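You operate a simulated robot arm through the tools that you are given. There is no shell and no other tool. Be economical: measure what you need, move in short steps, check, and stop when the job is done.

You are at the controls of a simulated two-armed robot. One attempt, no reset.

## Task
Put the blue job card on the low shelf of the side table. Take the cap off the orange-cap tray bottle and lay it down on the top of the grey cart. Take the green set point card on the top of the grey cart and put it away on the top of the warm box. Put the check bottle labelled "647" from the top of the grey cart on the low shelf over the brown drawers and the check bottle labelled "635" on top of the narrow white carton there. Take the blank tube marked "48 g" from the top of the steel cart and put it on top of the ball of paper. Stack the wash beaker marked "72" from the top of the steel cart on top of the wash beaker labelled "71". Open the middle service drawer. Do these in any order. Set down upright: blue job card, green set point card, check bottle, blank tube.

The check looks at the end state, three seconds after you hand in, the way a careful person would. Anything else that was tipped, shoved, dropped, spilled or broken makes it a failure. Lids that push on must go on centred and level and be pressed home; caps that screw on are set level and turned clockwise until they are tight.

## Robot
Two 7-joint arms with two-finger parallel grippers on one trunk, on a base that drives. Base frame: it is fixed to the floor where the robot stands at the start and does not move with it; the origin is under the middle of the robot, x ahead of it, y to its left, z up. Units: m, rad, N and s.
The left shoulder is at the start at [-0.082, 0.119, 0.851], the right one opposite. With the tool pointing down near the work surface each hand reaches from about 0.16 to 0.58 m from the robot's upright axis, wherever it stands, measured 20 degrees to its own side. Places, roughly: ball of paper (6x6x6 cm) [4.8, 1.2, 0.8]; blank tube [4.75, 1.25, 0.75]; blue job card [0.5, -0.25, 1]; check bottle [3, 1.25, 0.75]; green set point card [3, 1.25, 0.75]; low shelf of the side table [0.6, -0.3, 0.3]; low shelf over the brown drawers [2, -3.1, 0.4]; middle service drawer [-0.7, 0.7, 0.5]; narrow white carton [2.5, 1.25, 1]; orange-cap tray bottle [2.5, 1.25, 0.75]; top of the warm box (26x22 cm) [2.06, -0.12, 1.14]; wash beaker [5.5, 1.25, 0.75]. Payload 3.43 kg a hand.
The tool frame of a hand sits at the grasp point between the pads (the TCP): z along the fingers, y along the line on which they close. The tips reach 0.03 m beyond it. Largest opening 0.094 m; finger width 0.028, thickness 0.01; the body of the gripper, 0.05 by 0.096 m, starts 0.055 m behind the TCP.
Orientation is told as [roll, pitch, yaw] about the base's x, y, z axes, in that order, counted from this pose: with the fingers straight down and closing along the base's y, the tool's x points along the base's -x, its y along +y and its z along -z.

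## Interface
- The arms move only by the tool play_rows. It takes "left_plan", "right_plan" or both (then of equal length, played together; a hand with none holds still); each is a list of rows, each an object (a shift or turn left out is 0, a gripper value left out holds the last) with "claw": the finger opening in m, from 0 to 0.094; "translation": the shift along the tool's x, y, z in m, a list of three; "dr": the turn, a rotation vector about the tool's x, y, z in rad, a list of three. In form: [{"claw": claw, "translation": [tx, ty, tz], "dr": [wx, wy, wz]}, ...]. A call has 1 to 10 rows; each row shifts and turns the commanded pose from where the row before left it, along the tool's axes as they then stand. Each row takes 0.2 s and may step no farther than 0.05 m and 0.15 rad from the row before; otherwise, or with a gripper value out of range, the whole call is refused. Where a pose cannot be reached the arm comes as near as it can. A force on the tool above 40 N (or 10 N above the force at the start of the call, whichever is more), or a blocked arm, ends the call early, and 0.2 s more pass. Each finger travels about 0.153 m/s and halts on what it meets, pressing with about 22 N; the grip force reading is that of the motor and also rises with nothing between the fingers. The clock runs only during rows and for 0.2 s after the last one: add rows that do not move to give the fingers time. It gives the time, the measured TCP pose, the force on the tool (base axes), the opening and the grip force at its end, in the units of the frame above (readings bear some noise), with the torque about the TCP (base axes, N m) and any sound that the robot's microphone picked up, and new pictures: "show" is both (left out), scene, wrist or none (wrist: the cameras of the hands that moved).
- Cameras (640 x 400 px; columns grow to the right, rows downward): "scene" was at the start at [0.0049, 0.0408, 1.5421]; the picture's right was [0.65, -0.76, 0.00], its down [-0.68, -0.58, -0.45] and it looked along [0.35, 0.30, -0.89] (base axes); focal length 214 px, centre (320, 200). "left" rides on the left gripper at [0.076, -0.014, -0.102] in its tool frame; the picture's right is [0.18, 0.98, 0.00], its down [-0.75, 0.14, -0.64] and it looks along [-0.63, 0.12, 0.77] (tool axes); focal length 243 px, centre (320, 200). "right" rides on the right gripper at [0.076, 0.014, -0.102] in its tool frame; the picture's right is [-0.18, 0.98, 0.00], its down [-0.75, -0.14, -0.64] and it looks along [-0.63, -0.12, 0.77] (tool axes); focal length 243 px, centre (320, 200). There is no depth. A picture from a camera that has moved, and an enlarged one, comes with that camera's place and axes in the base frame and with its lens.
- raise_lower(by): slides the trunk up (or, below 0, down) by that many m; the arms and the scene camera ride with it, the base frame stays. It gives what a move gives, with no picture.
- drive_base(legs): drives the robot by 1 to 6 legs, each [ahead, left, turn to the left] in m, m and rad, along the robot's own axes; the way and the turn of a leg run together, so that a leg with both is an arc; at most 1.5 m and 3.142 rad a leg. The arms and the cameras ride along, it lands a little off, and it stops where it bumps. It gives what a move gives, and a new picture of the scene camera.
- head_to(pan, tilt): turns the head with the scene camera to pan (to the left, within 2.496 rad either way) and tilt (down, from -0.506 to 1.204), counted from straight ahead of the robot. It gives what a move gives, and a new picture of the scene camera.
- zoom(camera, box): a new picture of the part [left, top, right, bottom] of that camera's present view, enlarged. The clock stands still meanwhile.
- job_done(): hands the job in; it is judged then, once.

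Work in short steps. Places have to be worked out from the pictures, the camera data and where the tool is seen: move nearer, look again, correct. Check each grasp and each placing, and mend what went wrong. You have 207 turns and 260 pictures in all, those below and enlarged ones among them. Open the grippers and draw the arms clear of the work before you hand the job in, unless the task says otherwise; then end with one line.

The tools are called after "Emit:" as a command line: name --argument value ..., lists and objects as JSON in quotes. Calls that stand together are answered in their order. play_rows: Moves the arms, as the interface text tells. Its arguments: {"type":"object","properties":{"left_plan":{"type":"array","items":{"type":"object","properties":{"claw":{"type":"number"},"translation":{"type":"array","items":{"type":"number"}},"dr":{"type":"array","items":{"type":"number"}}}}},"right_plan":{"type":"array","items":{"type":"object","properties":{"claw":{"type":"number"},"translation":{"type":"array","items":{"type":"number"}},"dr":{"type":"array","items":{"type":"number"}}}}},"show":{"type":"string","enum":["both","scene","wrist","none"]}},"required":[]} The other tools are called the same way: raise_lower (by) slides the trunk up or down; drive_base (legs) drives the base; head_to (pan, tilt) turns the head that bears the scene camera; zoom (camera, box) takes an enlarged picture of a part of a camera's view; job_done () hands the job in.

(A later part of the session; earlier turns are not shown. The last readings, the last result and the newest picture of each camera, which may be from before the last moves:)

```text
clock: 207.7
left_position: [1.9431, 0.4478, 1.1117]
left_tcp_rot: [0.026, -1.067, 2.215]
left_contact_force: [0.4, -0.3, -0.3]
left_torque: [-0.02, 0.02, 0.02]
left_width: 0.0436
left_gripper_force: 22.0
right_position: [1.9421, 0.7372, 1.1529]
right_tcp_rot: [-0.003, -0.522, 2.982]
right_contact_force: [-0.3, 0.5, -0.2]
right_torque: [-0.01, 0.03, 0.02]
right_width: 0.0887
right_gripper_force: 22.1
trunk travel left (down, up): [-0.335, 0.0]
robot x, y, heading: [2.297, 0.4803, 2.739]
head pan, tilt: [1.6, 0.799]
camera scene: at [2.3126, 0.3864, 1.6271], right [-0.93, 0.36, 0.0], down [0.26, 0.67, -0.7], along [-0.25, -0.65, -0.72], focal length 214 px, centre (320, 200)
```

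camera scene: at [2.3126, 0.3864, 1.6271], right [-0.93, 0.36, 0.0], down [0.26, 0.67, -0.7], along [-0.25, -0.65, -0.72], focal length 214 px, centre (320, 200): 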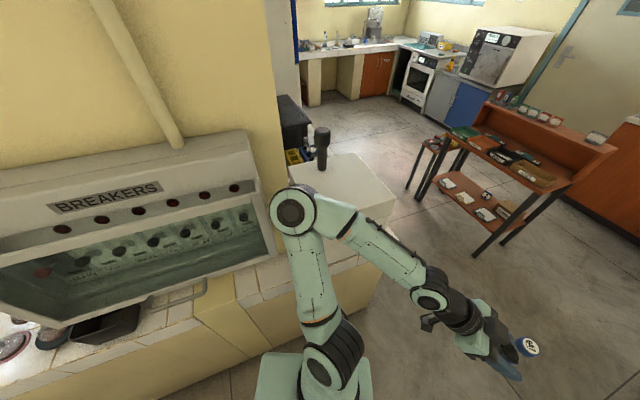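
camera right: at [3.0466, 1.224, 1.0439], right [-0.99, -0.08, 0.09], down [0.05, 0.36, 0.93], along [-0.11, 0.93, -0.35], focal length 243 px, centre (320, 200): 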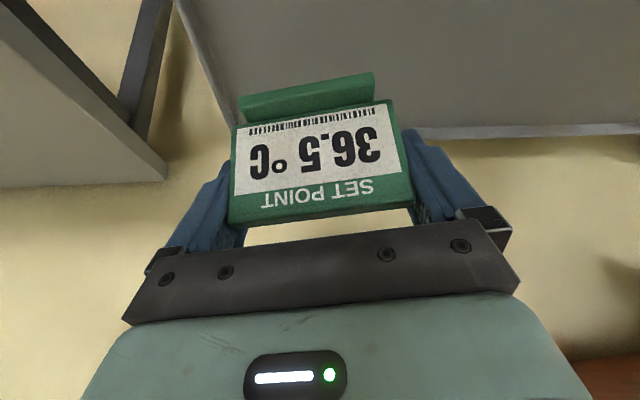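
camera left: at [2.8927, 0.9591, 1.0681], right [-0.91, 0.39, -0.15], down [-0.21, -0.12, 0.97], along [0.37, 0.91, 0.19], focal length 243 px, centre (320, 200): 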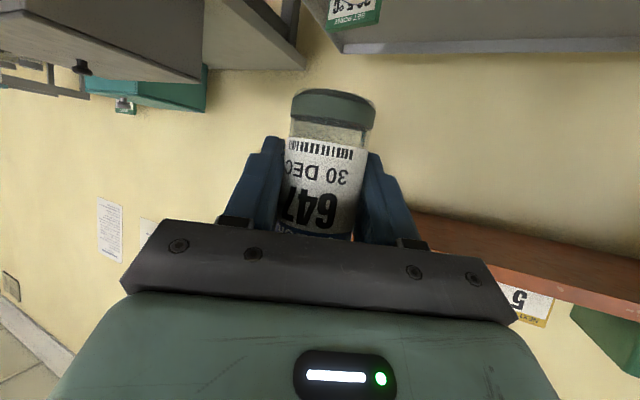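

The warm box looks undisturbed; its black handle stands at the back left of its top. I move away to (2.2, 0.6) before turning to face it.

Emit:
drive_base --legs '[[0.139, -0.071, 0], [0, 0, 1.97]]'

Emit:
head_to --pan -0.15 --tilt 0.7

```text
clock: 213.7
left_position: [2.3628, 0.2781, 1.112]
left_tcp_rot: [0.026, -1.067, -2.117]
left_contact_force: [0.0, 0.3, -1.0]
left_torque: [0.0, 0.0, -0.02]
left_width: 0.0433
left_gripper_force: 21.7
right_position: [2.0929, 0.1709, 1.1536]
right_tcp_rot: [-0.006, -0.522, -1.346]
right_contact_force: [0.5, 0.0, -0.4]
right_torque: [-0.04, 0.0, -0.01]
right_width: 0.0879
right_gripper_force: 22.2
trunk travel left (down, up): [-0.335, 0.0]
robot x, y, heading: [2.2012, 0.603, -1.592]
head pan, tilt: [1.6, 0.799]
camera scene: at [2.2816, 0.6445, 1.6271], right [0.01, -1.0, 0.0], down [-0.72, -0.01, -0.7], along [0.7, 0.01, -0.72], focal length 214 px, centre (320, 200)
```

scene: 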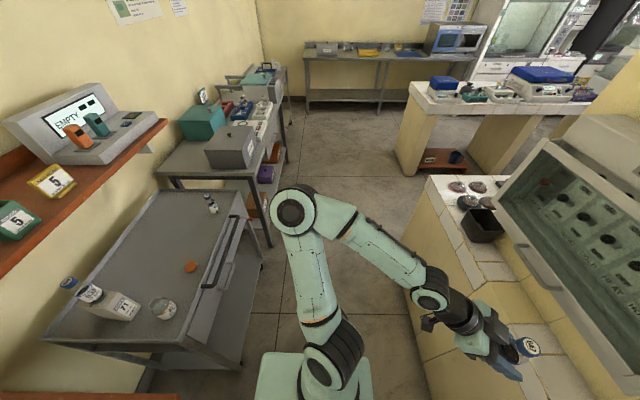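

```text
clock: 215.5
left_position: [2.3622, 0.279, 1.111]
left_tcp_rot: [0.026, -1.066, -2.116]
left_contact_force: [0.9, -0.9, -1.2]
left_torque: [0.01, 0.04, -0.02]
left_width: 0.0433
left_gripper_force: 22.0
right_position: [2.0925, 0.1708, 1.1528]
right_tcp_rot: [-0.005, -0.521, -1.347]
right_contact_force: [-0.9, -0.2, -0.9]
right_torque: [0.01, 0.0, 0.05]
right_width: 0.0883
right_gripper_force: 21.8
trunk travel left (down, up): [-0.335, 0.0]
robot x, y, heading: [2.2, 0.5987, -1.588]
head pan, tilt: [-0.15, 0.7]
camera scene: at [2.1867, 0.56, 1.6353], right [-0.99, 0.17, 0.0], down [0.11, 0.64, -0.76], along [-0.13, -0.75, -0.64], focal length 214 px, centre (320, 200)
```

scene: 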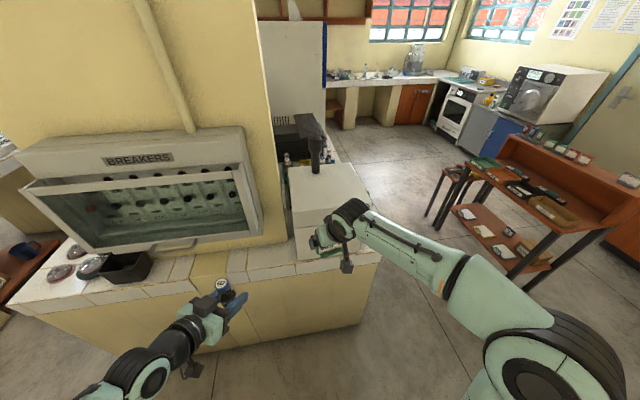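

The warm box is ahead; I zoom on its top.

Emit:
zoom --camera "scene" --box '[260, 120, 420, 280]'

Emit:
play_rows --right_plan '[{"translation": [-0.02, 0, -0.035]}, {"translation": [-0.02, 0, -0.035]}, {"translation": [-0.02, 0, -0.035]}]' --show "wrist"

```text
2.50 times, centred on (340, 200) of scene
camera zoom: at [2.1867, 0.56, 1.6353], right [-0.99, 0.17, 0.0], down [0.11, 0.64, -0.76], along [-0.13, -0.75, -0.64], focal length 536 px, centre (270, 200)
```

zoom: 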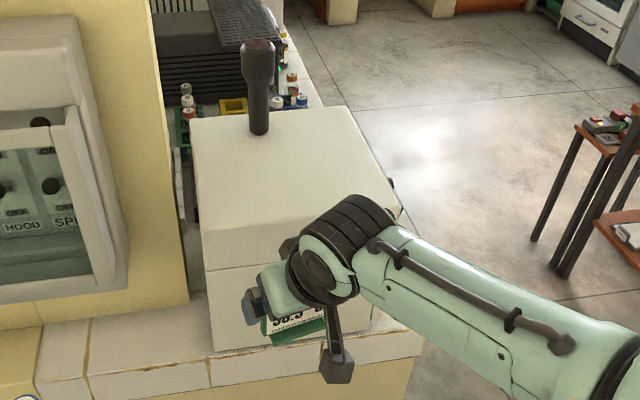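

```text
clock: 216.3
left_position: [2.3626, 0.2795, 1.1119]
left_tcp_rot: [0.024, -1.066, -2.117]
left_contact_force: [0.3, -0.2, -1.2]
left_torque: [0.03, -0.01, -0.01]
left_width: 0.0431
left_gripper_force: 22.0
right_position: [2.0926, 0.1713, 1.2753]
right_tcp_rot: [-0.006, -0.52, -1.348]
right_contact_force: [-0.6, -0.1, -0.1]
right_torque: [-0.04, 0.0, 0.0]
right_width: 0.0882
right_gripper_force: 21.7
trunk travel left (down, up): [-0.335, 0.0]
robot x, y, heading: [2.1984, 0.6004, -1.59]
head pan, tilt: [-0.15, 0.7]
camera right: at [2.0813, 0.2894, 1.3263], right [0.99, 0.06, 0.09], down [-0.06, -0.36, 0.93], along [0.09, -0.93, -0.35], focal length 243 px, centre (320, 200)
```

right: 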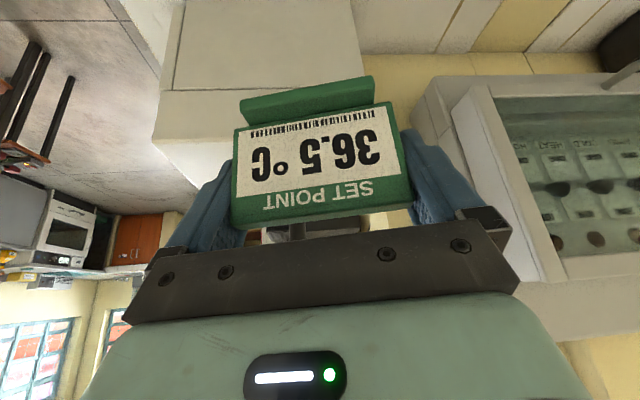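

The box's edges are unclear with the arm in front. I move the right hand aside and back, then zoom again.

Emit:
play_rows --right_plan '[{"translation": [0.03, -0.03, -0.02]}, {"translation": [0.03, -0.03, -0.02]}, {"translation": [0.0, -0.045, 0.0]}, {"translation": [0.0, -0.045, 0.0]}]' --show "none"

Emit:
zoom --camera "scene" --box '[270, 130, 400, 290]'

Emit:
zoom --camera "right" --box '[320, 0, 640, 200]'

```text
clock: 217.3
left_position: [2.3618, 0.2784, 1.1117]
left_tcp_rot: [0.027, -1.065, -2.118]
left_contact_force: [0.6, -0.6, -0.7]
left_torque: [0.03, 0.02, 0.0]
left_width: 0.0436
left_gripper_force: 21.7
right_position: [1.9286, 0.2088, 1.2805]
right_tcp_rot: [-0.003, -0.52, -1.349]
right_contact_force: [-0.7, 0.1, -0.7]
right_torque: [0.0, -0.02, 0.01]
right_width: 0.0883
right_gripper_force: 21.8
trunk travel left (down, up): [-0.335, 0.0]
robot x, y, heading: [2.1995, 0.6009, -1.588]
head pan, tilt: [-0.15, 0.7]
```

```text
2.50 times, centred on (335, 210) of scene
camera zoom: at [2.1856, 0.5599, 1.6353], right [-0.99, 0.17, 0.0], down [0.11, 0.63, -0.76], along [-0.13, -0.75, -0.64], focal length 536 px, centre (282, 175)
```

zoom: 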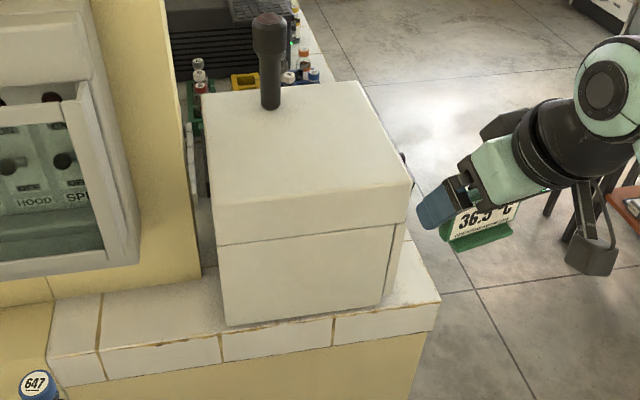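

```text
2.00 times, centred on (480, 100) of right
camera zoom: at [1.9173, 0.3266, 1.3314], right [0.99, 0.06, 0.09], down [-0.06, -0.36, 0.93], along [0.09, -0.93, -0.35], focal length 485 px, centre (0, 400)
```

zoom: 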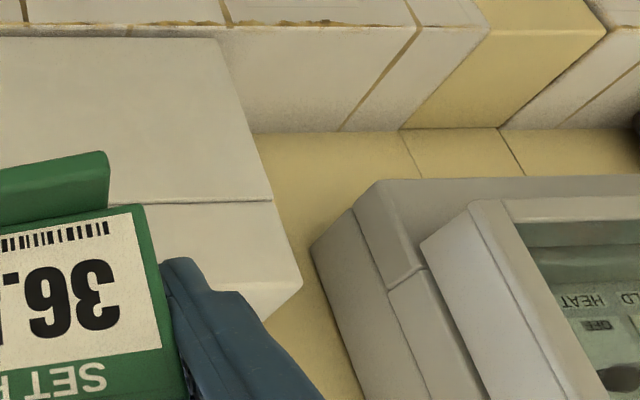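

The top of the warm box spans x 1.905–2.19 and y -0.255–0.03 at z about 1.134, with the handle at (2.08, -0.215). I'll set the card at about (2.04, -0.06). I drive 0.1 ahead and move the card over.

Emit:
drive_base --legs '[[0.1, 0, 0.02]]'

```text
clock: 218.4
left_position: [2.367, 0.1845, 1.1119]
left_tcp_rot: [0.025, -1.064, -2.099]
left_contact_force: [0.3, 0.8, -0.7]
left_torque: [-0.05, -0.03, 0.0]
left_width: 0.0435
left_gripper_force: 21.7
right_position: [1.9357, 0.1061, 1.2796]
right_tcp_rot: [-0.004, -0.523, -1.328]
right_contact_force: [0.2, -0.1, -0.3]
right_torque: [0.0, -0.02, 0.01]
right_width: 0.0881
right_gripper_force: 22.3
trunk travel left (down, up): [-0.335, 0.0]
robot x, y, heading: [2.2002, 0.5015, -1.571]
head pan, tilt: [-0.15, 0.7]
camera scene: at [2.1864, 0.4613, 1.6351], right [-0.99, 0.15, 0.0], down [0.1, 0.64, -0.77], along [-0.11, -0.76, -0.64], focal length 214 px, centre (320, 200)
```

scene: 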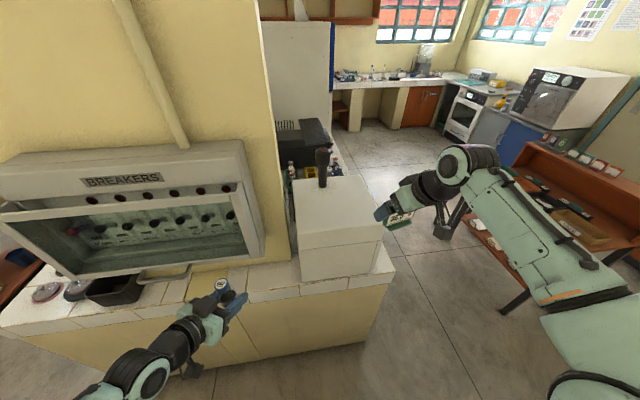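

Moving the card over the box top at a safe height.

Emit:
play_rows --right_plan '[{"translation": [-0.0276, 0.0127, 0.0228]}, {"translation": [-0.0276, 0.0127, 0.0228]}, {"translation": [-0.0276, 0.0127, 0.0228]}, {"translation": [-0.0276, 0.0127, 0.0228]}, {"translation": [-0.0276, 0.0127, 0.0228]}, {}]'

```text
clock: 219.8
left_position: [2.3671, 0.183, 1.1128]
left_tcp_rot: [0.027, -1.066, -2.098]
left_contact_force: [0.3, 0.0, -1.5]
left_torque: [0.0, 0.01, -0.01]
left_width: 0.0433
left_gripper_force: 22.1
right_position: [2.0406, -0.0494, 1.2494]
right_tcp_rot: [-0.003, -0.523, -1.33]
right_contact_force: [-0.1, -0.6, -0.2]
right_torque: [-0.02, 0.01, 0.03]
right_width: 0.0882
right_gripper_force: 22.0
trunk travel left (down, up): [-0.335, 0.0]
robot x, y, heading: [2.2, 0.5004, -1.572]
head pan, tilt: [-0.15, 0.7]
camera scene: at [2.1858, 0.4614, 1.6353], right [-0.99, 0.15, 0.0], down [0.1, 0.64, -0.77], along [-0.11, -0.76, -0.64], focal length 214 px, centre (320, 200)
camera right: at [2.0261, 0.0675, 1.3013], right [0.99, 0.08, 0.09], down [-0.05, -0.36, 0.93], along [0.1, -0.93, -0.35], focal length 243 px, centre (320, 200)
```

scene: 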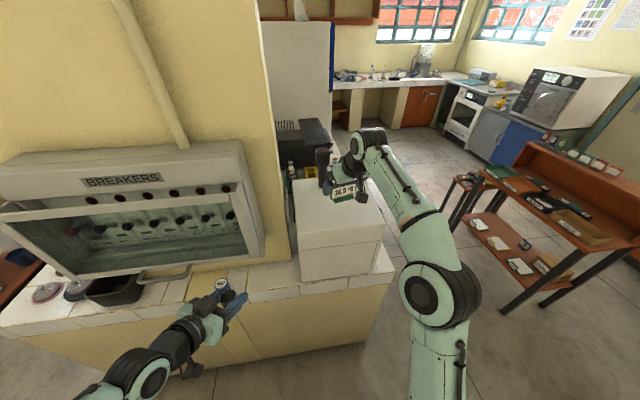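
right: 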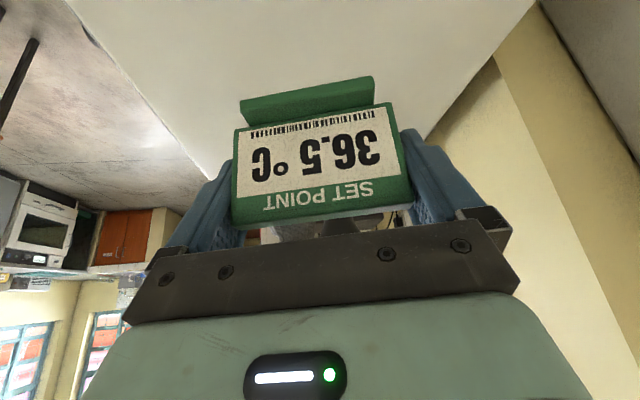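

The card is above the box top. I lower to near the expected height, then creep to contact.

Emit:
play_rows --right_plan '[{"translation": [0.012, 0, 0.0208]}, {"translation": [0.012, 0, 0.0208]}, {"translation": [0.006, 0, 0.0104]}, {"translation": [0.003, 0, 0.0052]}, {"translation": [0.002, 0, 0.0035]}, {}]' --show "wrist"

```text
clock: 221.2
left_position: [2.3663, 0.1846, 1.1123]
left_tcp_rot: [0.026, -1.069, -2.1]
left_contact_force: [0.5, 0.5, -0.2]
left_torque: [0.02, 0.02, -0.01]
left_width: 0.0432
left_gripper_force: 21.7
right_position: [2.0395, -0.0519, 1.1831]
right_tcp_rot: [-0.005, -0.529, -1.328]
right_contact_force: [-0.6, -1.8, 17.4]
right_torque: [0.34, -0.07, -0.02]
right_width: 0.0881
right_gripper_force: 21.4
trunk travel left (down, up): [-0.335, 0.0]
robot x, y, heading: [2.199, 0.4986, -1.574]
head pan, tilt: [-0.15, 0.7]
camera right: at [2.0257, 0.067, 1.2338], right [0.99, 0.08, 0.09], down [-0.06, -0.35, 0.94], along [0.1, -0.93, -0.34], focal length 243 px, centre (320, 200)
```

right: 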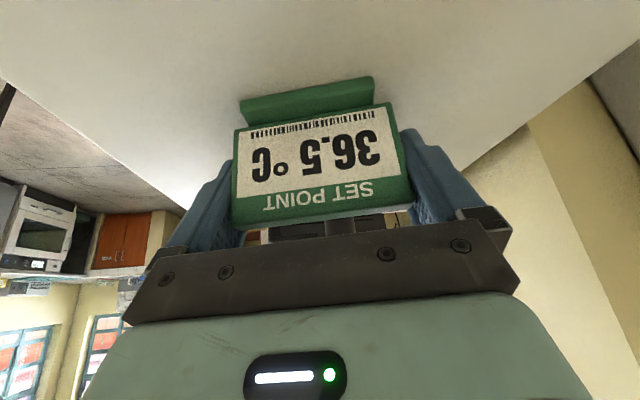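

Contact with 17 N at z 1.183, as expected. I ease off slightly, open fully, and withdraw along the fingers.

Emit:
play_rows --right_plan '[{"translation": [-0.0008, 0, -0.0014]}, {"claw": 0.094}, {}, {"translation": [0, 0, -0.015]}, {"translation": [0, 0, -0.03]}, {"translation": [0, 0, -0.04]}, {"translation": [0, 0, -0.04]}]' --show "wrist"

```text
clock: 222.8
left_position: [2.3668, 0.1833, 1.1127]
left_tcp_rot: [0.025, -1.065, -2.097]
left_contact_force: [0.0, 0.5, -1.6]
left_torque: [0.0, 0.01, 0.0]
left_width: 0.0433
left_gripper_force: 22.3
right_position: [2.0253, 0.0092, 1.2909]
right_tcp_rot: [-0.004, -0.523, -1.328]
right_contact_force: [-0.6, 1.1, 0.3]
right_torque: [0.01, -0.03, 0.04]
right_width: 0.0943
right_gripper_force: 0.1
trunk travel left (down, up): [-0.335, 0.0]
robot x, y, heading: [2.1988, 0.4989, -1.57]
head pan, tilt: [-0.15, 0.7]
camera right: at [2.0119, 0.1275, 1.3417], right [0.99, 0.08, 0.09], down [-0.05, -0.36, 0.93], along [0.1, -0.93, -0.35], focal length 243 px, centre (320, 200)
```

right: 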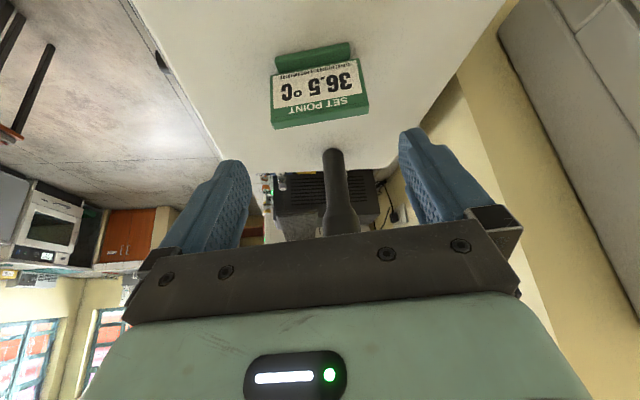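

The green card stands upright on the warm box. I withdraw the right hand, back off, and set out with 647 toward the low shelf at (2, -3.1), going round the island.

Emit:
play_rows --right_plan '[{"translation": [0.035, 0, -0.03]}, {"translation": [0.035, 0, -0.025]}, {"translation": [0.035, 0, -0.02]}, {"translation": [0.035, 0, -0.02]}]' --show "none"

Emit:
drive_base --legs '[[-0.15, 0, 0], [0, -0.83, 0]]'

Emit:
head_to --pan 0.0 --tilt 0.5

```text
clock: 223.8
left_position: [2.3667, 0.1851, 1.1118]
left_tcp_rot: [0.027, -1.066, -2.099]
left_contact_force: [-0.3, 0.7, -1.0]
left_torque: [0.0, 0.03, -0.02]
left_width: 0.0432
left_gripper_force: 22.0
right_position: [1.9843, 0.1754, 1.3012]
right_tcp_rot: [-0.005, -0.52, -1.327]
right_contact_force: [-1.0, 0.4, 0.4]
right_torque: [-0.02, 0.02, -0.01]
right_width: 0.0941
right_gripper_force: 0.0
trunk travel left (down, up): [-0.335, 0.0]
robot x, y, heading: [2.2023, 0.4997, -1.566]
head pan, tilt: [-0.15, 0.7]
```

```text
clock: 232.5
left_position: [1.5421, 0.331, 1.1119]
left_tcp_rot: [0.023, -1.066, -2.094]
left_contact_force: [0.4, 0.4, -0.1]
left_torque: [0.02, -0.02, 0.01]
left_width: 0.0436
left_gripper_force: 22.5
right_position: [1.1602, 0.3188, 1.3023]
right_tcp_rot: [-0.005, -0.523, -1.325]
right_contact_force: [0.0, -1.1, -0.1]
right_torque: [-0.06, 0.01, -0.01]
right_width: 0.0939
right_gripper_force: 0.1
trunk travel left (down, up): [-0.335, 0.0]
robot x, y, heading: [1.3729, 0.6435, -1.562]
head pan, tilt: [-0.15, 0.7]
camera scene: at [1.3602, 0.6073, 1.6353], right [-0.99, 0.15, 0.0], down [0.09, 0.64, -0.76], along [-0.11, -0.76, -0.64], focal length 214 px, centre (320, 200)
```

scene: 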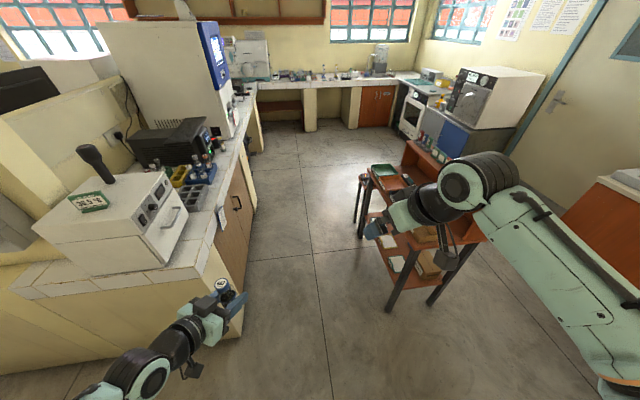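

```text
clock: 233.2
left_position: [1.542, 0.3306, 1.1127]
left_tcp_rot: [0.024, -1.067, -2.093]
left_contact_force: [0.4, -0.2, -1.0]
left_torque: [-0.03, 0.01, 0.02]
left_width: 0.0432
left_gripper_force: 22.3
right_position: [1.1582, 0.3192, 1.3014]
right_tcp_rot: [-0.003, -0.523, -1.324]
right_contact_force: [0.3, 0.4, 0.4]
right_torque: [-0.01, 0.01, -0.01]
right_width: 0.0943
right_gripper_force: 0.0
trunk travel left (down, up): [-0.335, 0.0]
robot x, y, heading: [1.3727, 0.6472, -1.57]
head pan, tilt: [0.0, 0.499]
camera scene: at [1.3728, 0.6004, 1.653], right [-1.0, 0.0, 0.0], down [0.0, 0.48, -0.88], along [0.0, -0.88, -0.48], focal length 214 px, centre (320, 200)
```

scene: 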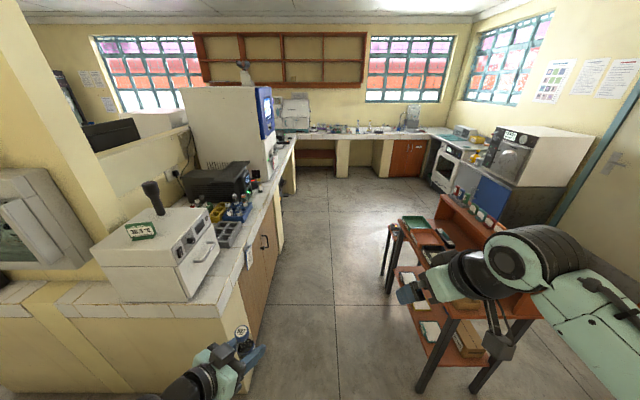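

The green card is fine. The corridor ahead is clear, so I drive down to the far counter.

Emit:
drive_base --legs '[[1.5, 0, 0], [1.15, 0, 0]]'

Emit:
head_to --pan 0.3 --tilt 0.7

```text
clock: 246.1
left_position: [1.5607, -2.3196, 1.1115]
left_tcp_rot: [0.024, -1.064, -2.09]
left_contact_force: [0.3, 0.6, -0.5]
left_torque: [0.01, 0.0, 0.02]
left_width: 0.0433
left_gripper_force: 22.2
right_position: [1.18, -2.3345, 1.3024]
right_tcp_rot: [-0.006, -0.522, -1.32]
right_contact_force: [0.2, 0.5, 0.2]
right_torque: [0.02, -0.01, 0.05]
right_width: 0.0941
right_gripper_force: 0.1
trunk travel left (down, up): [-0.335, 0.0]
robot x, y, heading: [1.3881, -2.0023, -1.563]
head pan, tilt: [0.0, 0.499]
camera scene: at [1.3902, -2.0507, 1.653], right [-1.0, -0.01, 0.0], down [0.0, 0.48, -0.88], along [0.01, -0.88, -0.48], focal length 214 px, centre (320, 200)
```

scene: 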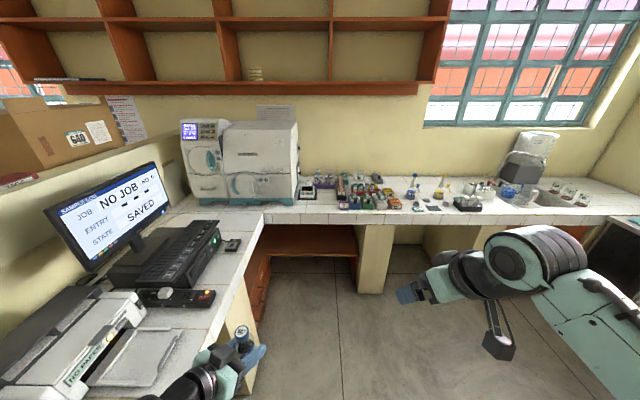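

```text
clock: 246.9
left_position: [1.5606, -2.32, 1.1108]
left_tcp_rot: [0.024, -1.064, -2.09]
left_contact_force: [0.2, -0.6, -0.4]
left_torque: [-0.02, -0.03, 0.01]
left_width: 0.0433
left_gripper_force: 21.7
right_position: [1.1781, -2.3334, 1.3028]
right_tcp_rot: [-0.004, -0.522, -1.319]
right_contact_force: [-0.5, -0.2, 0.2]
right_torque: [0.0, 0.0, 0.02]
right_width: 0.0938
right_gripper_force: 0.0
trunk travel left (down, up): [-0.335, 0.0]
robot x, y, heading: [1.3891, -2.0021, -1.561]
head pan, tilt: [0.3, 0.7]
camera scene: at [1.4152, -2.0408, 1.6354], right [-0.95, -0.3, 0.0], down [-0.2, 0.61, -0.77], along [0.23, -0.73, -0.64], focal length 214 px, centre (320, 200)
```

scene: 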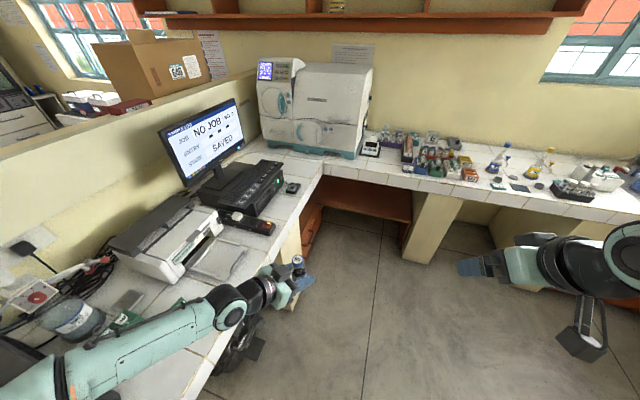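

I lower the trunk to see under the corner counter.

Emit:
raise_lower --by -0.3

Emit:
head_to --pan 0.2 --tilt 0.6

Emit:
zoom --camera "scene" --box '[220, 150, 480, 312]'

```text
clock: 249.9
left_position: [1.5598, -2.3195, 0.8122]
left_tcp_rot: [0.023, -1.065, -2.09]
left_contact_force: [0.8, -0.5, 0.2]
left_torque: [0.03, -0.04, 0.02]
left_width: 0.0432
left_gripper_force: 22.5
right_position: [1.1787, -2.3333, 1.003]
right_tcp_rot: [-0.004, -0.522, -1.319]
right_contact_force: [-0.4, -0.4, 0.2]
right_torque: [-0.01, -0.01, -0.03]
right_width: 0.0939
right_gripper_force: 0.0
trunk travel left (down, up): [-0.035, 0.3]
robot x, y, heading: [1.3886, -2.0056, -1.566]
head pan, tilt: [0.3, 0.7]
```

```text
clock: 250.6
left_position: [1.5617, -2.3195, 0.8108]
left_tcp_rot: [0.026, -1.065, -2.089]
left_contact_force: [-0.5, -1.1, -0.2]
left_torque: [0.0, 0.02, 0.0]
left_width: 0.0433
left_gripper_force: 21.9
right_position: [1.1779, -2.3337, 1.0018]
right_tcp_rot: [-0.004, -0.521, -1.319]
right_contact_force: [0.1, -0.4, -0.4]
right_torque: [0.05, 0.04, -0.01]
right_width: 0.0942
right_gripper_force: 0.0
trunk travel left (down, up): [-0.035, 0.3]
robot x, y, heading: [1.3921, -2.002, -1.56]
head pan, tilt: [0.201, 0.6]
camera scene: at [1.4082, -2.0903, 1.3319], right [-0.98, -0.21, 0.0], down [-0.12, 0.55, -0.82], along [0.17, -0.81, -0.57], focal length 214 px, centre (320, 200)
```

scene: 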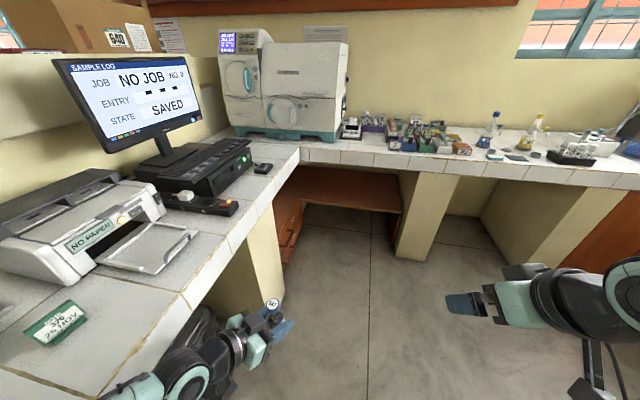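

```text
2.46 times, centred on (350, 231) of scene
camera zoom: at [1.4082, -2.0903, 1.3319], right [-0.98, -0.21, 0.0], down [-0.12, 0.55, -0.82], along [0.17, -0.81, -0.57], focal length 528 px, centre (246, 124)
```

zoom: 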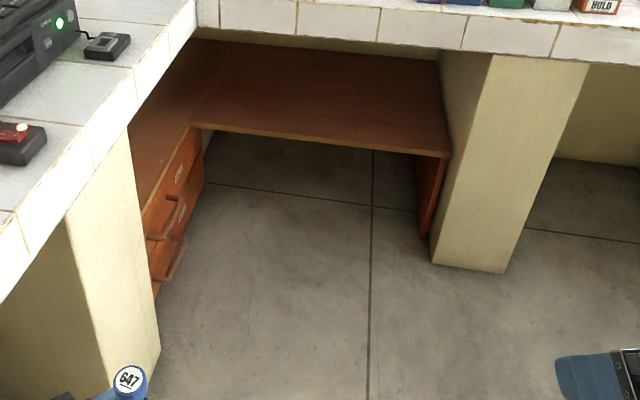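

The brown drawer unit's top — the low shelf — is at about z 0.37, spanning x 1.86–2.2 and y -3.4 to -2.9, recessed under the corner counter. I'll enter heading about -0.46 with the left hand below counter height. First I raise the trunk and tuck the right arm back.

Emit:
raise_lower --by 0.2

Emit:
play_rows --right_plan '[{"translation": [0.037, 0, -0.021]}, {"translation": [0.037, 0, -0.021]}, {"translation": [0.037, -0.01, -0.021]}, {"translation": [0.037, -0.01, -0.021]}, {"translation": [0.0, -0.03, -0.03]}]' --show "none"

Emit:
drive_base --legs '[[0.1, -0.3, 0], [0, 0, 1.1]]'

Emit:
head_to --pan -0.1 --tilt 0.6

```text
clock: 252.7
left_position: [1.5609, -2.3192, 1.0121]
left_tcp_rot: [0.026, -1.065, -2.089]
left_contact_force: [0.3, -0.6, -1.7]
left_torque: [0.01, 0.0, -0.02]
left_width: 0.0431
left_gripper_force: 22.3
right_position: [1.1798, -2.3332, 1.2012]
right_tcp_rot: [-0.004, -0.522, -1.32]
right_contact_force: [0.3, -0.3, 0.0]
right_torque: [-0.01, -0.03, 0.01]
right_width: 0.0939
right_gripper_force: 0.0
trunk travel left (down, up): [-0.235, 0.1]
robot x, y, heading: [1.3865, -2.0046, -1.56]
head pan, tilt: [0.201, 0.6]
```

```text
clock: 253.9
left_position: [1.5603, -2.3196, 1.0124]
left_tcp_rot: [0.025, -1.066, -2.09]
left_contact_force: [-0.2, -0.7, -0.8]
left_torque: [-0.01, 0.0, -0.01]
left_width: 0.0432
left_gripper_force: 22.0
right_position: [1.0834, -2.1673, 1.2272]
right_tcp_rot: [-0.002, -0.521, -1.32]
right_contact_force: [0.6, -0.3, 0.3]
right_torque: [-0.01, 0.0, 0.04]
right_width: 0.094
right_gripper_force: 0.0
trunk travel left (down, up): [-0.235, 0.1]
robot x, y, heading: [1.3896, -2.0073, -1.561]
head pan, tilt: [0.201, 0.6]
```

```text
clock: 259.9
left_position: [1.4491, -2.0991, 1.0125]
left_tcp_rot: [0.023, -1.065, -0.992]
left_contact_force: [0.5, -0.2, -0.4]
left_torque: [0.02, -0.01, 0.01]
left_width: 0.0431
left_gripper_force: 22.0
right_position: [1.0965, -2.4537, 1.2279]
right_tcp_rot: [-0.006, -0.52, -0.223]
right_contact_force: [0.2, 0.4, 1.0]
right_torque: [0.01, 0.0, 0.04]
right_width: 0.0937
right_gripper_force: 0.0
trunk travel left (down, up): [-0.235, 0.1]
robot x, y, heading: [1.0945, -2.1083, -0.47]
head pan, tilt: [0.201, 0.6]
camera scene: at [1.1377, -2.1122, 1.539], right [-0.26, -0.97, 0.0], down [-0.55, 0.15, -0.83], along [0.8, -0.22, -0.56], focal length 214 px, centre (320, 200)
```

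scene: 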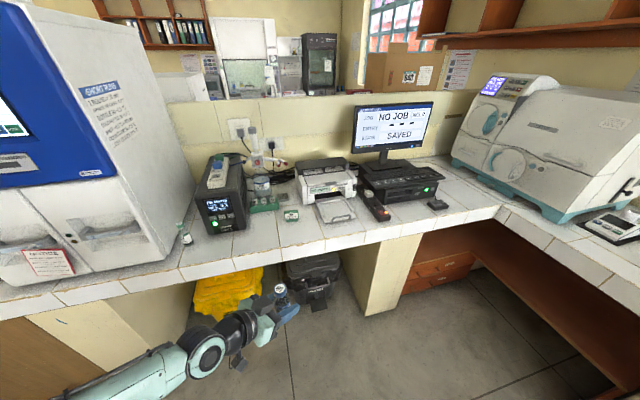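

```text
clock: 260.7
left_position: [1.4491, -2.099, 1.0115]
left_tcp_rot: [0.024, -1.063, -0.993]
left_contact_force: [-0.2, -0.4, -0.8]
left_torque: [-0.02, -0.01, -0.01]
left_width: 0.043
left_gripper_force: 21.5
right_position: [1.0968, -2.4547, 1.2279]
right_tcp_rot: [-0.005, -0.522, -0.223]
right_contact_force: [0.2, -0.6, 0.9]
right_torque: [-0.01, 0.0, 0.01]
right_width: 0.0941
right_gripper_force: 0.0
trunk travel left (down, up): [-0.235, 0.1]
robot x, y, heading: [1.0879, -2.1088, -0.463]
head pan, tilt: [-0.099, 0.6]
camera scene: at [1.1271, -2.1362, 1.539], right [-0.53, -0.84, 0.0], down [-0.48, 0.3, -0.83], along [0.7, -0.44, -0.56], focal length 214 px, centre (320, 200)
```

scene: 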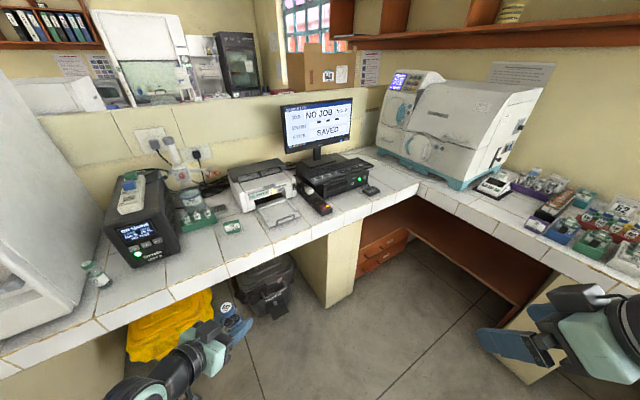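

I zoom on the drawer unit and its shelf from this side.

Emit:
zoom --camera "scene" --box '[310, 170, 470, 310]'

```text
2.86 times, centred on (390, 240) of scene
camera zoom: at [1.1271, -2.1362, 1.539], right [-0.53, -0.84, 0.0], down [-0.48, 0.3, -0.83], along [0.7, -0.44, -0.56], focal length 613 px, centre (120, 86)
```

zoom: 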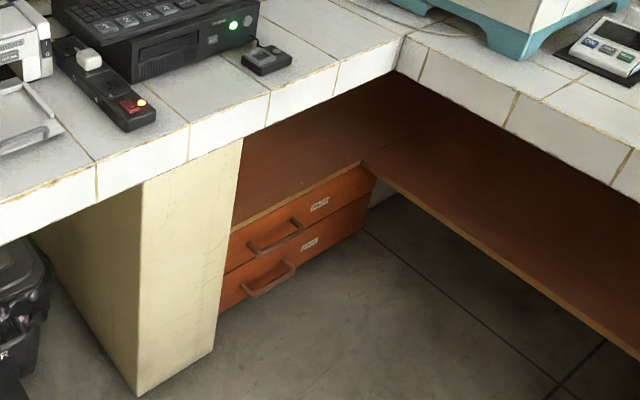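

The shelf front edge runs along x about 1.79 from y -2.88 to -3.30, z about 0.48, with the counter underside at about 0.775. I line the left hand up straight ahead and lower it to z about 0.62.

Emit:
play_rows --left_plan '[{"dr": [-0.113, 0, -0.065]}, {"dr": [-0.113, 0, -0.065]}, {"dr": [-0.113, 0, -0.065]}, {"dr": [-0.113, 0, -0.065]}, {"translation": [0.0378, -0.0133, 0.021]}, {"translation": [0.0378, -0.0133, 0.021]}, {"translation": [0.0378, -0.0133, 0.021]}, {"translation": [0.0378, -0.0133, 0.021]}, {"translation": [0.0378, -0.0133, 0.021]}]' --show "none"

Emit:
play_rows --left_plan '[{"translation": [0.0378, -0.0133, 0.021]}, {"translation": [0.0378, -0.0133, 0.021]}, {"translation": [0.0378, -0.0133, 0.021]}, {"translation": [0.0378, -0.0133, 0.021]}]' --show "wrist"

```text
clock: 262.7
left_position: [1.4449, -2.1773, 0.8063]
left_tcp_rot: [0.001, -1.069, -0.45]
left_contact_force: [-0.9, 0.5, -1.1]
left_torque: [0.0, -0.01, -0.01]
left_width: 0.0433
left_gripper_force: 22.3
left hand out of reach, approached as far as the arm can: row 5, 6, 7
right_position: [1.0973, -2.4542, 1.2281]
right_tcp_rot: [-0.003, -0.523, -0.223]
right_contact_force: [-0.4, 1.0, 0.0]
right_torque: [0.01, 0.0, 0.02]
right_width: 0.094
right_gripper_force: 0.0
trunk travel left (down, up): [-0.235, 0.1]
robot x, y, heading: [1.0893, -2.1099, -0.462]
head pan, tilt: [-0.099, 0.6]
```

```text
clock: 263.7
left_position: [1.425, -2.224, 0.6327]
left_tcp_rot: [0.006, -1.069, -0.454]
left_contact_force: [0.5, -0.2, -0.1]
left_torque: [-0.01, -0.01, 0.01]
left_width: 0.0431
left_gripper_force: 21.7
right_position: [1.097, -2.4539, 1.2274]
right_tcp_rot: [-0.006, -0.52, -0.225]
right_contact_force: [0.5, -0.3, 0.4]
right_torque: [-0.02, 0.0, -0.02]
right_width: 0.0943
right_gripper_force: 0.0
trunk travel left (down, up): [-0.235, 0.1]
robot x, y, heading: [1.0934, -2.1109, -0.467]
head pan, tilt: [-0.099, 0.6]
camera left: at [1.3052, -2.1817, 0.6142], right [0.35, 0.92, -0.16], down [-0.12, 0.21, 0.97], along [0.93, -0.32, 0.18], focal length 243 px, centre (320, 200)
```

left: 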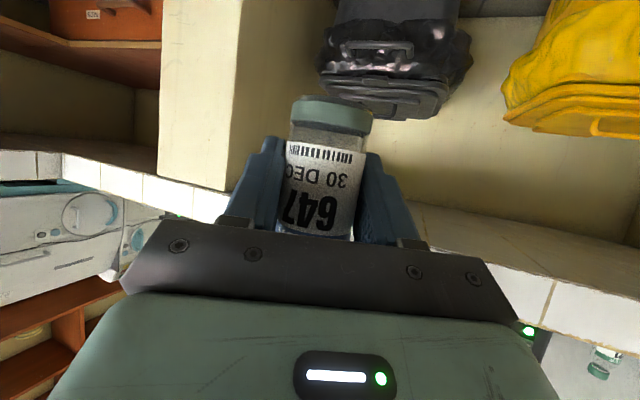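

The hand is set. I drive toward the alcove in two legs, keeping the hand clear of the pillar.

Emit:
drive_base --legs '[[0.439, -0.641, 0], [0.15, 0.074, 0]]'

Emit:
play_rows --left_plan '[{}]' --show "wrist"

```text
clock: 270.9
left_position: [1.6872, -3.0062, 0.6324]
left_tcp_rot: [0.003, -1.069, -0.463]
left_contact_force: [0.5, 0.1, -0.9]
left_torque: [0.02, -0.02, 0.0]
left_width: 0.043
left_gripper_force: 22.2
right_position: [1.3572, -3.233, 1.2269]
right_tcp_rot: [-0.004, -0.519, -0.233]
right_contact_force: [0.0, 0.3, 0.0]
right_torque: [0.03, 0.01, 0.02]
right_width: 0.094
right_gripper_force: 0.1
trunk travel left (down, up): [-0.235, 0.1]
robot x, y, heading: [1.3535, -2.8888, -0.48]
head pan, tilt: [-0.099, 0.6]
camera scene: at [1.3908, -2.915, 1.539], right [-0.54, -0.84, 0.0], down [-0.47, 0.31, -0.82], along [0.69, -0.45, -0.57], focal length 214 px, centre (320, 200)
```

scene: 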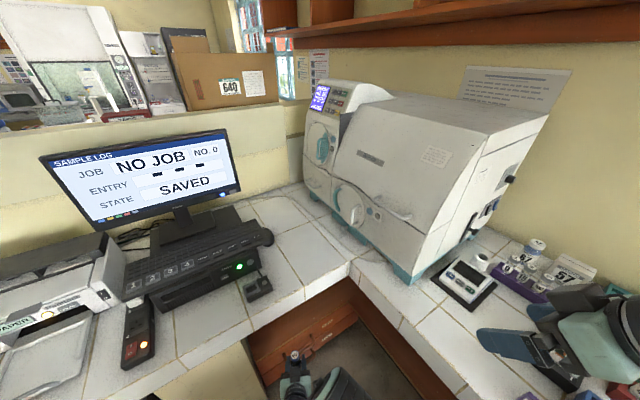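

```text
clock: 271.3
left_position: [1.6862, -3.0061, 0.6332]
left_tcp_rot: [0.005, -1.068, -0.466]
left_contact_force: [-0.5, -1.0, -1.3]
left_torque: [-0.01, -0.01, 0.0]
left_width: 0.043
left_gripper_force: 22.0
right_position: [1.3544, -3.233, 1.2283]
right_tcp_rot: [-0.005, -0.521, -0.234]
right_contact_force: [-0.1, 0.0, -0.4]
right_torque: [0.01, 0.02, -0.01]
right_width: 0.0944
right_gripper_force: 0.1
trunk travel left (down, up): [-0.235, 0.1]
robot x, y, heading: [1.3551, -2.889, -0.476]
head pan, tilt: [-0.099, 0.6]
camera left: at [1.5668, -2.9622, 0.6148], right [0.36, 0.92, -0.16], down [-0.12, 0.21, 0.97], along [0.93, -0.33, 0.18], focal length 243 px, centre (320, 200)
```

left: 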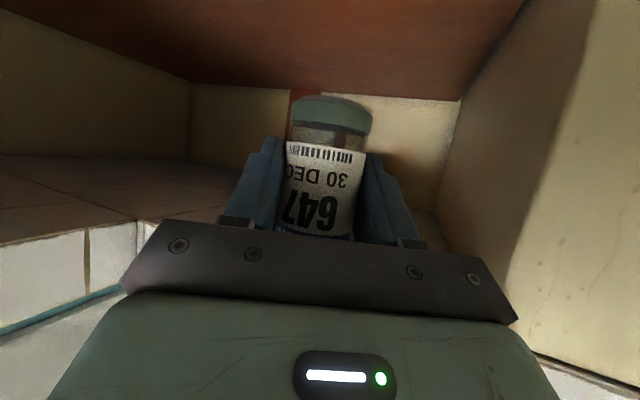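

Inside view: the shelf, its back and the pillar are clear. I extend straight ahead over the shelf at the same height.

Emit:
play_rows --left_plan '[{"translation": [-0.0205, 0, 0.0374]}, {"translation": [-0.0205, 0, 0.0374]}, {"translation": [-0.0205, 0, 0.0374]}, {"translation": [-0.0205, 0, 0.0374]}, {"translation": [-0.0205, 0, 0.0374]}]' --show "wrist"

```text
clock: 272.5
left_position: [1.8348, -3.0966, 0.6748]
left_tcp_rot: [0.013, -1.051, -0.468]
left_contact_force: [-28.7, 10.3, -29.5]
left_torque: [-1.77, -3.06, 0.6]
left_width: 0.043
left_gripper_force: 22.2
left hand out of reach, approached as far as the arm can: row 3, 4, 5
right_position: [1.3527, -3.2318, 1.228]
right_tcp_rot: [-0.004, -0.522, -0.233]
right_contact_force: [0.4, -0.5, 0.2]
right_torque: [0.01, -0.01, 0.02]
right_width: 0.0938
right_gripper_force: 0.0
trunk travel left (down, up): [-0.235, 0.1]
robot x, y, heading: [1.3541, -2.8875, -0.475]
head pan, tilt: [-0.099, 0.6]
camera left: at [1.7161, -3.0524, 0.6603], right [0.35, 0.92, -0.15], down [-0.1, 0.2, 0.97], along [0.93, -0.33, 0.17], focal length 243 px, centre (320, 200)
```

left: 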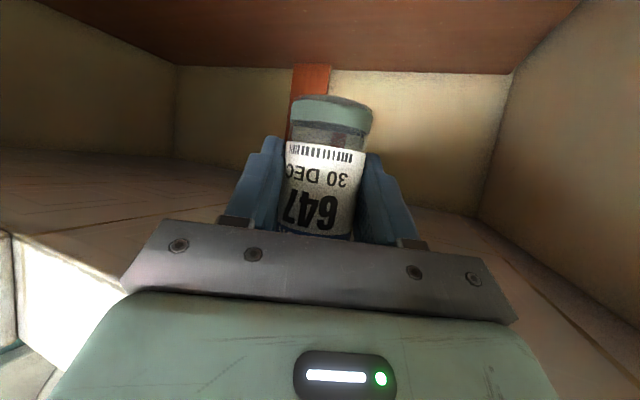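

The hand rose and touched the counter above. I back out a bit and lower, then lower the trunk for better reach.

Emit:
play_rows --left_plan '[{"translation": [0.02, 0, -0.035]}, {"translation": [0.02, 0, -0.035]}, {"translation": [0.0175, 0, 0.0095]}, {"translation": [0.0175, 0, 0.0095]}]' --show "none"

Emit:
raise_lower --by -0.05

Emit:
zoom --camera "left" --box '[0, 0, 640, 400]'

```text
clock: 273.5
left_position: [1.7697, -3.0628, 0.6435]
left_tcp_rot: [0.003, -1.072, -0.461]
left_contact_force: [-0.6, -0.1, -0.5]
left_torque: [-0.01, 0.02, 0.0]
left_width: 0.043
left_gripper_force: 22.8
right_position: [1.3559, -3.2319, 1.2274]
right_tcp_rot: [-0.005, -0.521, -0.232]
right_contact_force: [0.7, -0.6, -0.4]
right_torque: [0.02, -0.05, -0.01]
right_width: 0.0941
right_gripper_force: 0.0
trunk travel left (down, up): [-0.235, 0.1]
robot x, y, heading: [1.3539, -2.886, -0.477]
head pan, tilt: [-0.099, 0.6]
```

```text
clock: 274.4
left_position: [1.7686, -3.064, 0.5921]
left_tcp_rot: [0.005, -1.071, -0.465]
left_contact_force: [1.0, -0.8, -0.5]
left_torque: [0.0, 0.04, -0.01]
left_width: 0.0428
left_gripper_force: 21.8
right_position: [1.3552, -3.2317, 1.1774]
right_tcp_rot: [-0.005, -0.521, -0.235]
right_contact_force: [0.0, -0.4, 0.1]
right_torque: [-0.01, -0.01, 0.04]
right_width: 0.094
right_gripper_force: 0.1
trunk travel left (down, up): [-0.185, 0.15]
robot x, y, heading: [1.3504, -2.8832, -0.475]
head pan, tilt: [-0.099, 0.6]
```

```text
1.00 times, centred on (320, 200) of left (not enlarged: the box is as wide or as high as the picture)
camera zoom: at [1.6494, -3.0193, 0.5746], right [0.36, 0.92, -0.16], down [-0.12, 0.21, 0.97], along [0.93, -0.33, 0.18], focal length 243 px, centre (320, 200)
```

zoom: 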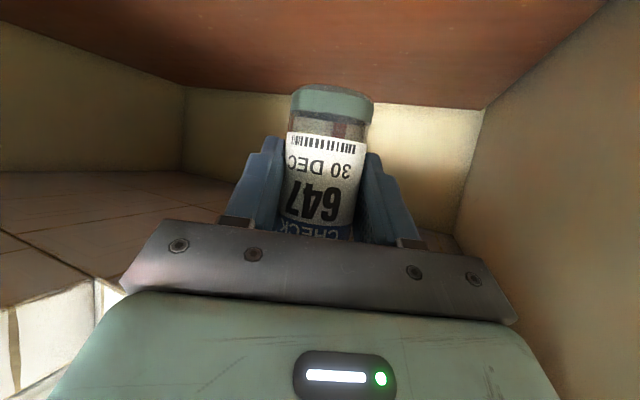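

Using more views, the shelf top is at about z 0.37 with its front at x about 1.86. I lower the hand to z about 0.48 with the arm, then drive ahead 0.12.

Emit:
play_rows --left_plan '[{"translation": [0.029, 0, 0.016]}, {"translation": [0.029, 0, 0.016]}, {"translation": [0.029, 0, 0.016]}, {"translation": [0.012, 0, 0.007]}]' --show "none"

Emit:
drive_base --legs '[[0.12, 0.02, 0]]'

Emit:
play_rows --left_plan '[{}]' --show "wrist"

```text
clock: 275.4
left_position: [1.7351, -3.0652, 0.5734]
left_tcp_rot: [0.005, -1.068, -0.464]
left_contact_force: [0.3, -0.6, -0.6]
left_torque: [0.0, 0.02, -0.04]
left_width: 0.0429
left_gripper_force: 21.2
left hand out of reach, approached as far as the arm can: row 1, 2, 3, 4
right_position: [1.356, -3.232, 1.1787]
right_tcp_rot: [-0.005, -0.521, -0.234]
right_contact_force: [-0.2, 0.0, -0.2]
right_torque: [-0.01, -0.03, 0.03]
right_width: 0.0941
right_gripper_force: 0.1
trunk travel left (down, up): [-0.185, 0.15]
robot x, y, heading: [1.3581, -2.8849, -0.483]
head pan, tilt: [-0.099, 0.6]
```

```text
clock: 276.6
left_position: [1.8521, -3.1032, 0.5729]
left_tcp_rot: [0.005, -1.068, -0.464]
left_contact_force: [0.1, 1.0, -1.1]
left_torque: [-0.01, -0.02, -0.02]
left_width: 0.0429
left_gripper_force: 21.8
right_position: [1.4706, -3.2691, 1.1768]
right_tcp_rot: [-0.003, -0.521, -0.235]
right_contact_force: [0.0, -0.5, -0.5]
right_torque: [-0.01, 0.01, 0.01]
right_width: 0.0938
right_gripper_force: 0.0
trunk travel left (down, up): [-0.185, 0.15]
robot x, y, heading: [1.4676, -2.9287, -0.48]
head pan, tilt: [-0.099, 0.6]
camera scene: at [1.5079, -2.9534, 1.4908], right [-0.54, -0.84, 0.0], down [-0.47, 0.31, -0.82], along [0.69, -0.45, -0.57], focal length 214 px, centre (320, 200)
```

scene: 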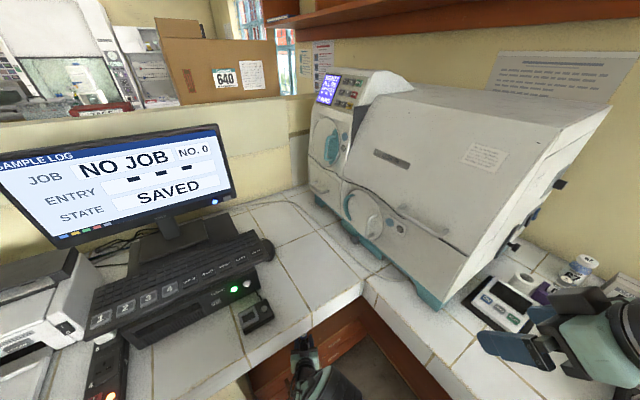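

```text
clock: 277.0
left_position: [1.8506, -3.1042, 0.5733]
left_tcp_rot: [0.007, -1.069, -0.466]
left_contact_force: [0.0, 0.4, -1.0]
left_torque: [-0.02, 0.0, 0.01]
left_width: 0.0429
left_gripper_force: 22.1
right_position: [1.4704, -3.2693, 1.1783]
right_tcp_rot: [-0.006, -0.522, -0.234]
right_contact_force: [-0.2, -0.4, 0.0]
right_torque: [-0.01, -0.02, 0.03]
right_width: 0.0942
right_gripper_force: 0.0
trunk travel left (down, up): [-0.185, 0.15]
robot x, y, heading: [1.4673, -2.9218, -0.476]
head pan, tilt: [-0.099, 0.6]
camera left: at [1.7306, -3.059, 0.5556], right [0.36, 0.92, -0.16], down [-0.12, 0.21, 0.97], along [0.93, -0.33, 0.18], focal length 243 px, centre (320, 200)
```

left: 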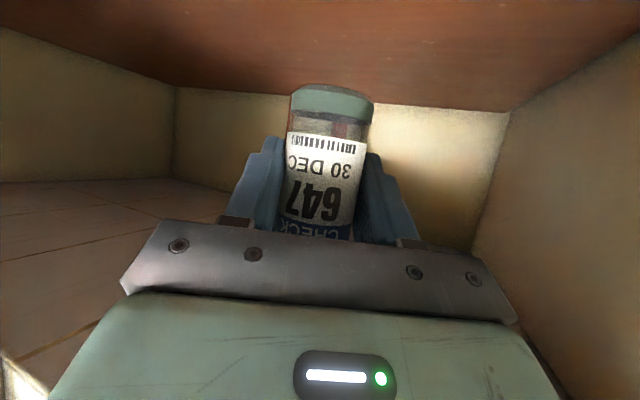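

I raise the right hand and bring it inboard, so the trunk can come down without touching the counter items.

Emit:
play_rows --right_plan '[{"translation": [-0.019, 0.025, -0.0325]}, {"translation": [-0.019, 0.025, -0.0325]}, {"translation": [-0.019, 0.025, -0.0325]}, {"translation": [-0.019, 0.025, -0.0325]}]' --show "none"

Emit:
raise_lower --by -0.08

Emit:
play_rows --left_plan '[{"translation": [-0.0175, 0, 0.032]}, {"translation": [-0.0175, 0, 0.032]}, {"translation": [-0.0175, 0, 0.032]}, {}]'

```text
clock: 278.0
left_position: [1.8486, -3.1031, 0.5738]
left_tcp_rot: [0.006, -1.068, -0.466]
left_contact_force: [0.8, -0.5, -0.5]
left_torque: [-0.01, 0.05, 0.03]
left_width: 0.0427
left_gripper_force: 21.7
right_position: [1.4909, -3.1836, 1.3093]
right_tcp_rot: [-0.005, -0.521, -0.234]
right_contact_force: [0.1, 0.0, -0.4]
right_torque: [0.01, 0.01, 0.03]
right_width: 0.0939
right_gripper_force: 0.0
right hand out of reach, approached as far as the arm can: row 4
trunk travel left (down, up): [-0.185, 0.15]
robot x, y, heading: [1.4691, -2.9274, -0.48]
head pan, tilt: [-0.099, 0.6]
```

```text
clock: 279.2
left_position: [1.8489, -3.104, 0.4957]
left_tcp_rot: [0.004, -1.071, -0.464]
left_contact_force: [0.4, -0.1, -0.4]
left_torque: [0.01, 0.0, 0.02]
left_width: 0.0427
left_gripper_force: 22.1
right_position: [1.491, -3.1846, 1.2297]
right_tcp_rot: [-0.005, -0.521, -0.236]
right_contact_force: [0.0, -0.4, -0.7]
right_torque: [0.01, 0.03, 0.0]
right_width: 0.094
right_gripper_force: 0.1
trunk travel left (down, up): [-0.105, 0.23]
robot x, y, heading: [1.4698, -2.9229, -0.476]
head pan, tilt: [-0.099, 0.6]
```

```text
clock: 280.2
left_position: [1.9292, -3.1478, 0.5265]
left_tcp_rot: [0.005, -1.067, -0.464]
left_contact_force: [-0.6, 0.0, -2.0]
left_torque: [0.0, -0.02, 0.0]
left_width: 0.043
left_gripper_force: 22.1
left hand out of reach, approached as far as the arm can: row 1, 2, 3
right_position: [1.492, -3.1844, 1.2289]
right_tcp_rot: [-0.005, -0.522, -0.235]
right_contact_force: [0.3, 0.2, -0.2]
right_torque: [-0.01, 0.01, -0.05]
right_width: 0.0942
right_gripper_force: 0.2
trunk travel left (down, up): [-0.105, 0.23]
robot x, y, heading: [1.4653, -2.9238, -0.475]
head pan, tilt: [-0.099, 0.6]
camera scene: at [1.5212, -2.9604, 1.4084], right [-0.54, -0.84, 0.0], down [-0.47, 0.31, -0.83], along [0.69, -0.45, -0.56], focal length 214 px, centre (320, 200)
camera left: at [1.8097, -3.1043, 0.5089], right [0.36, 0.92, -0.16], down [-0.12, 0.21, 0.97], along [0.93, -0.33, 0.18], focal length 243 px, centre (320, 200)
```

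scene: 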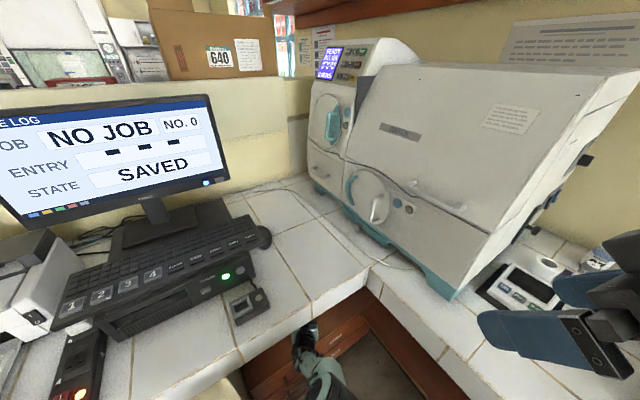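
left: 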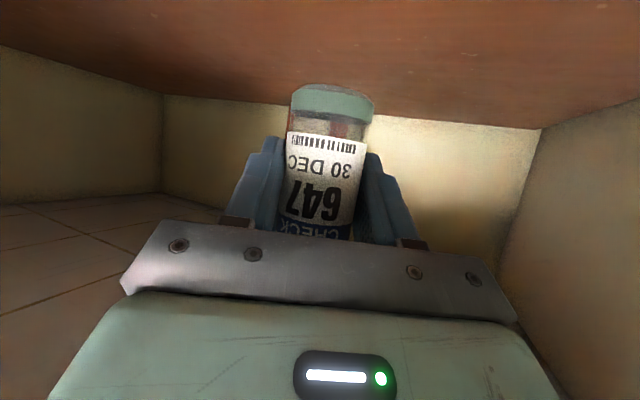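

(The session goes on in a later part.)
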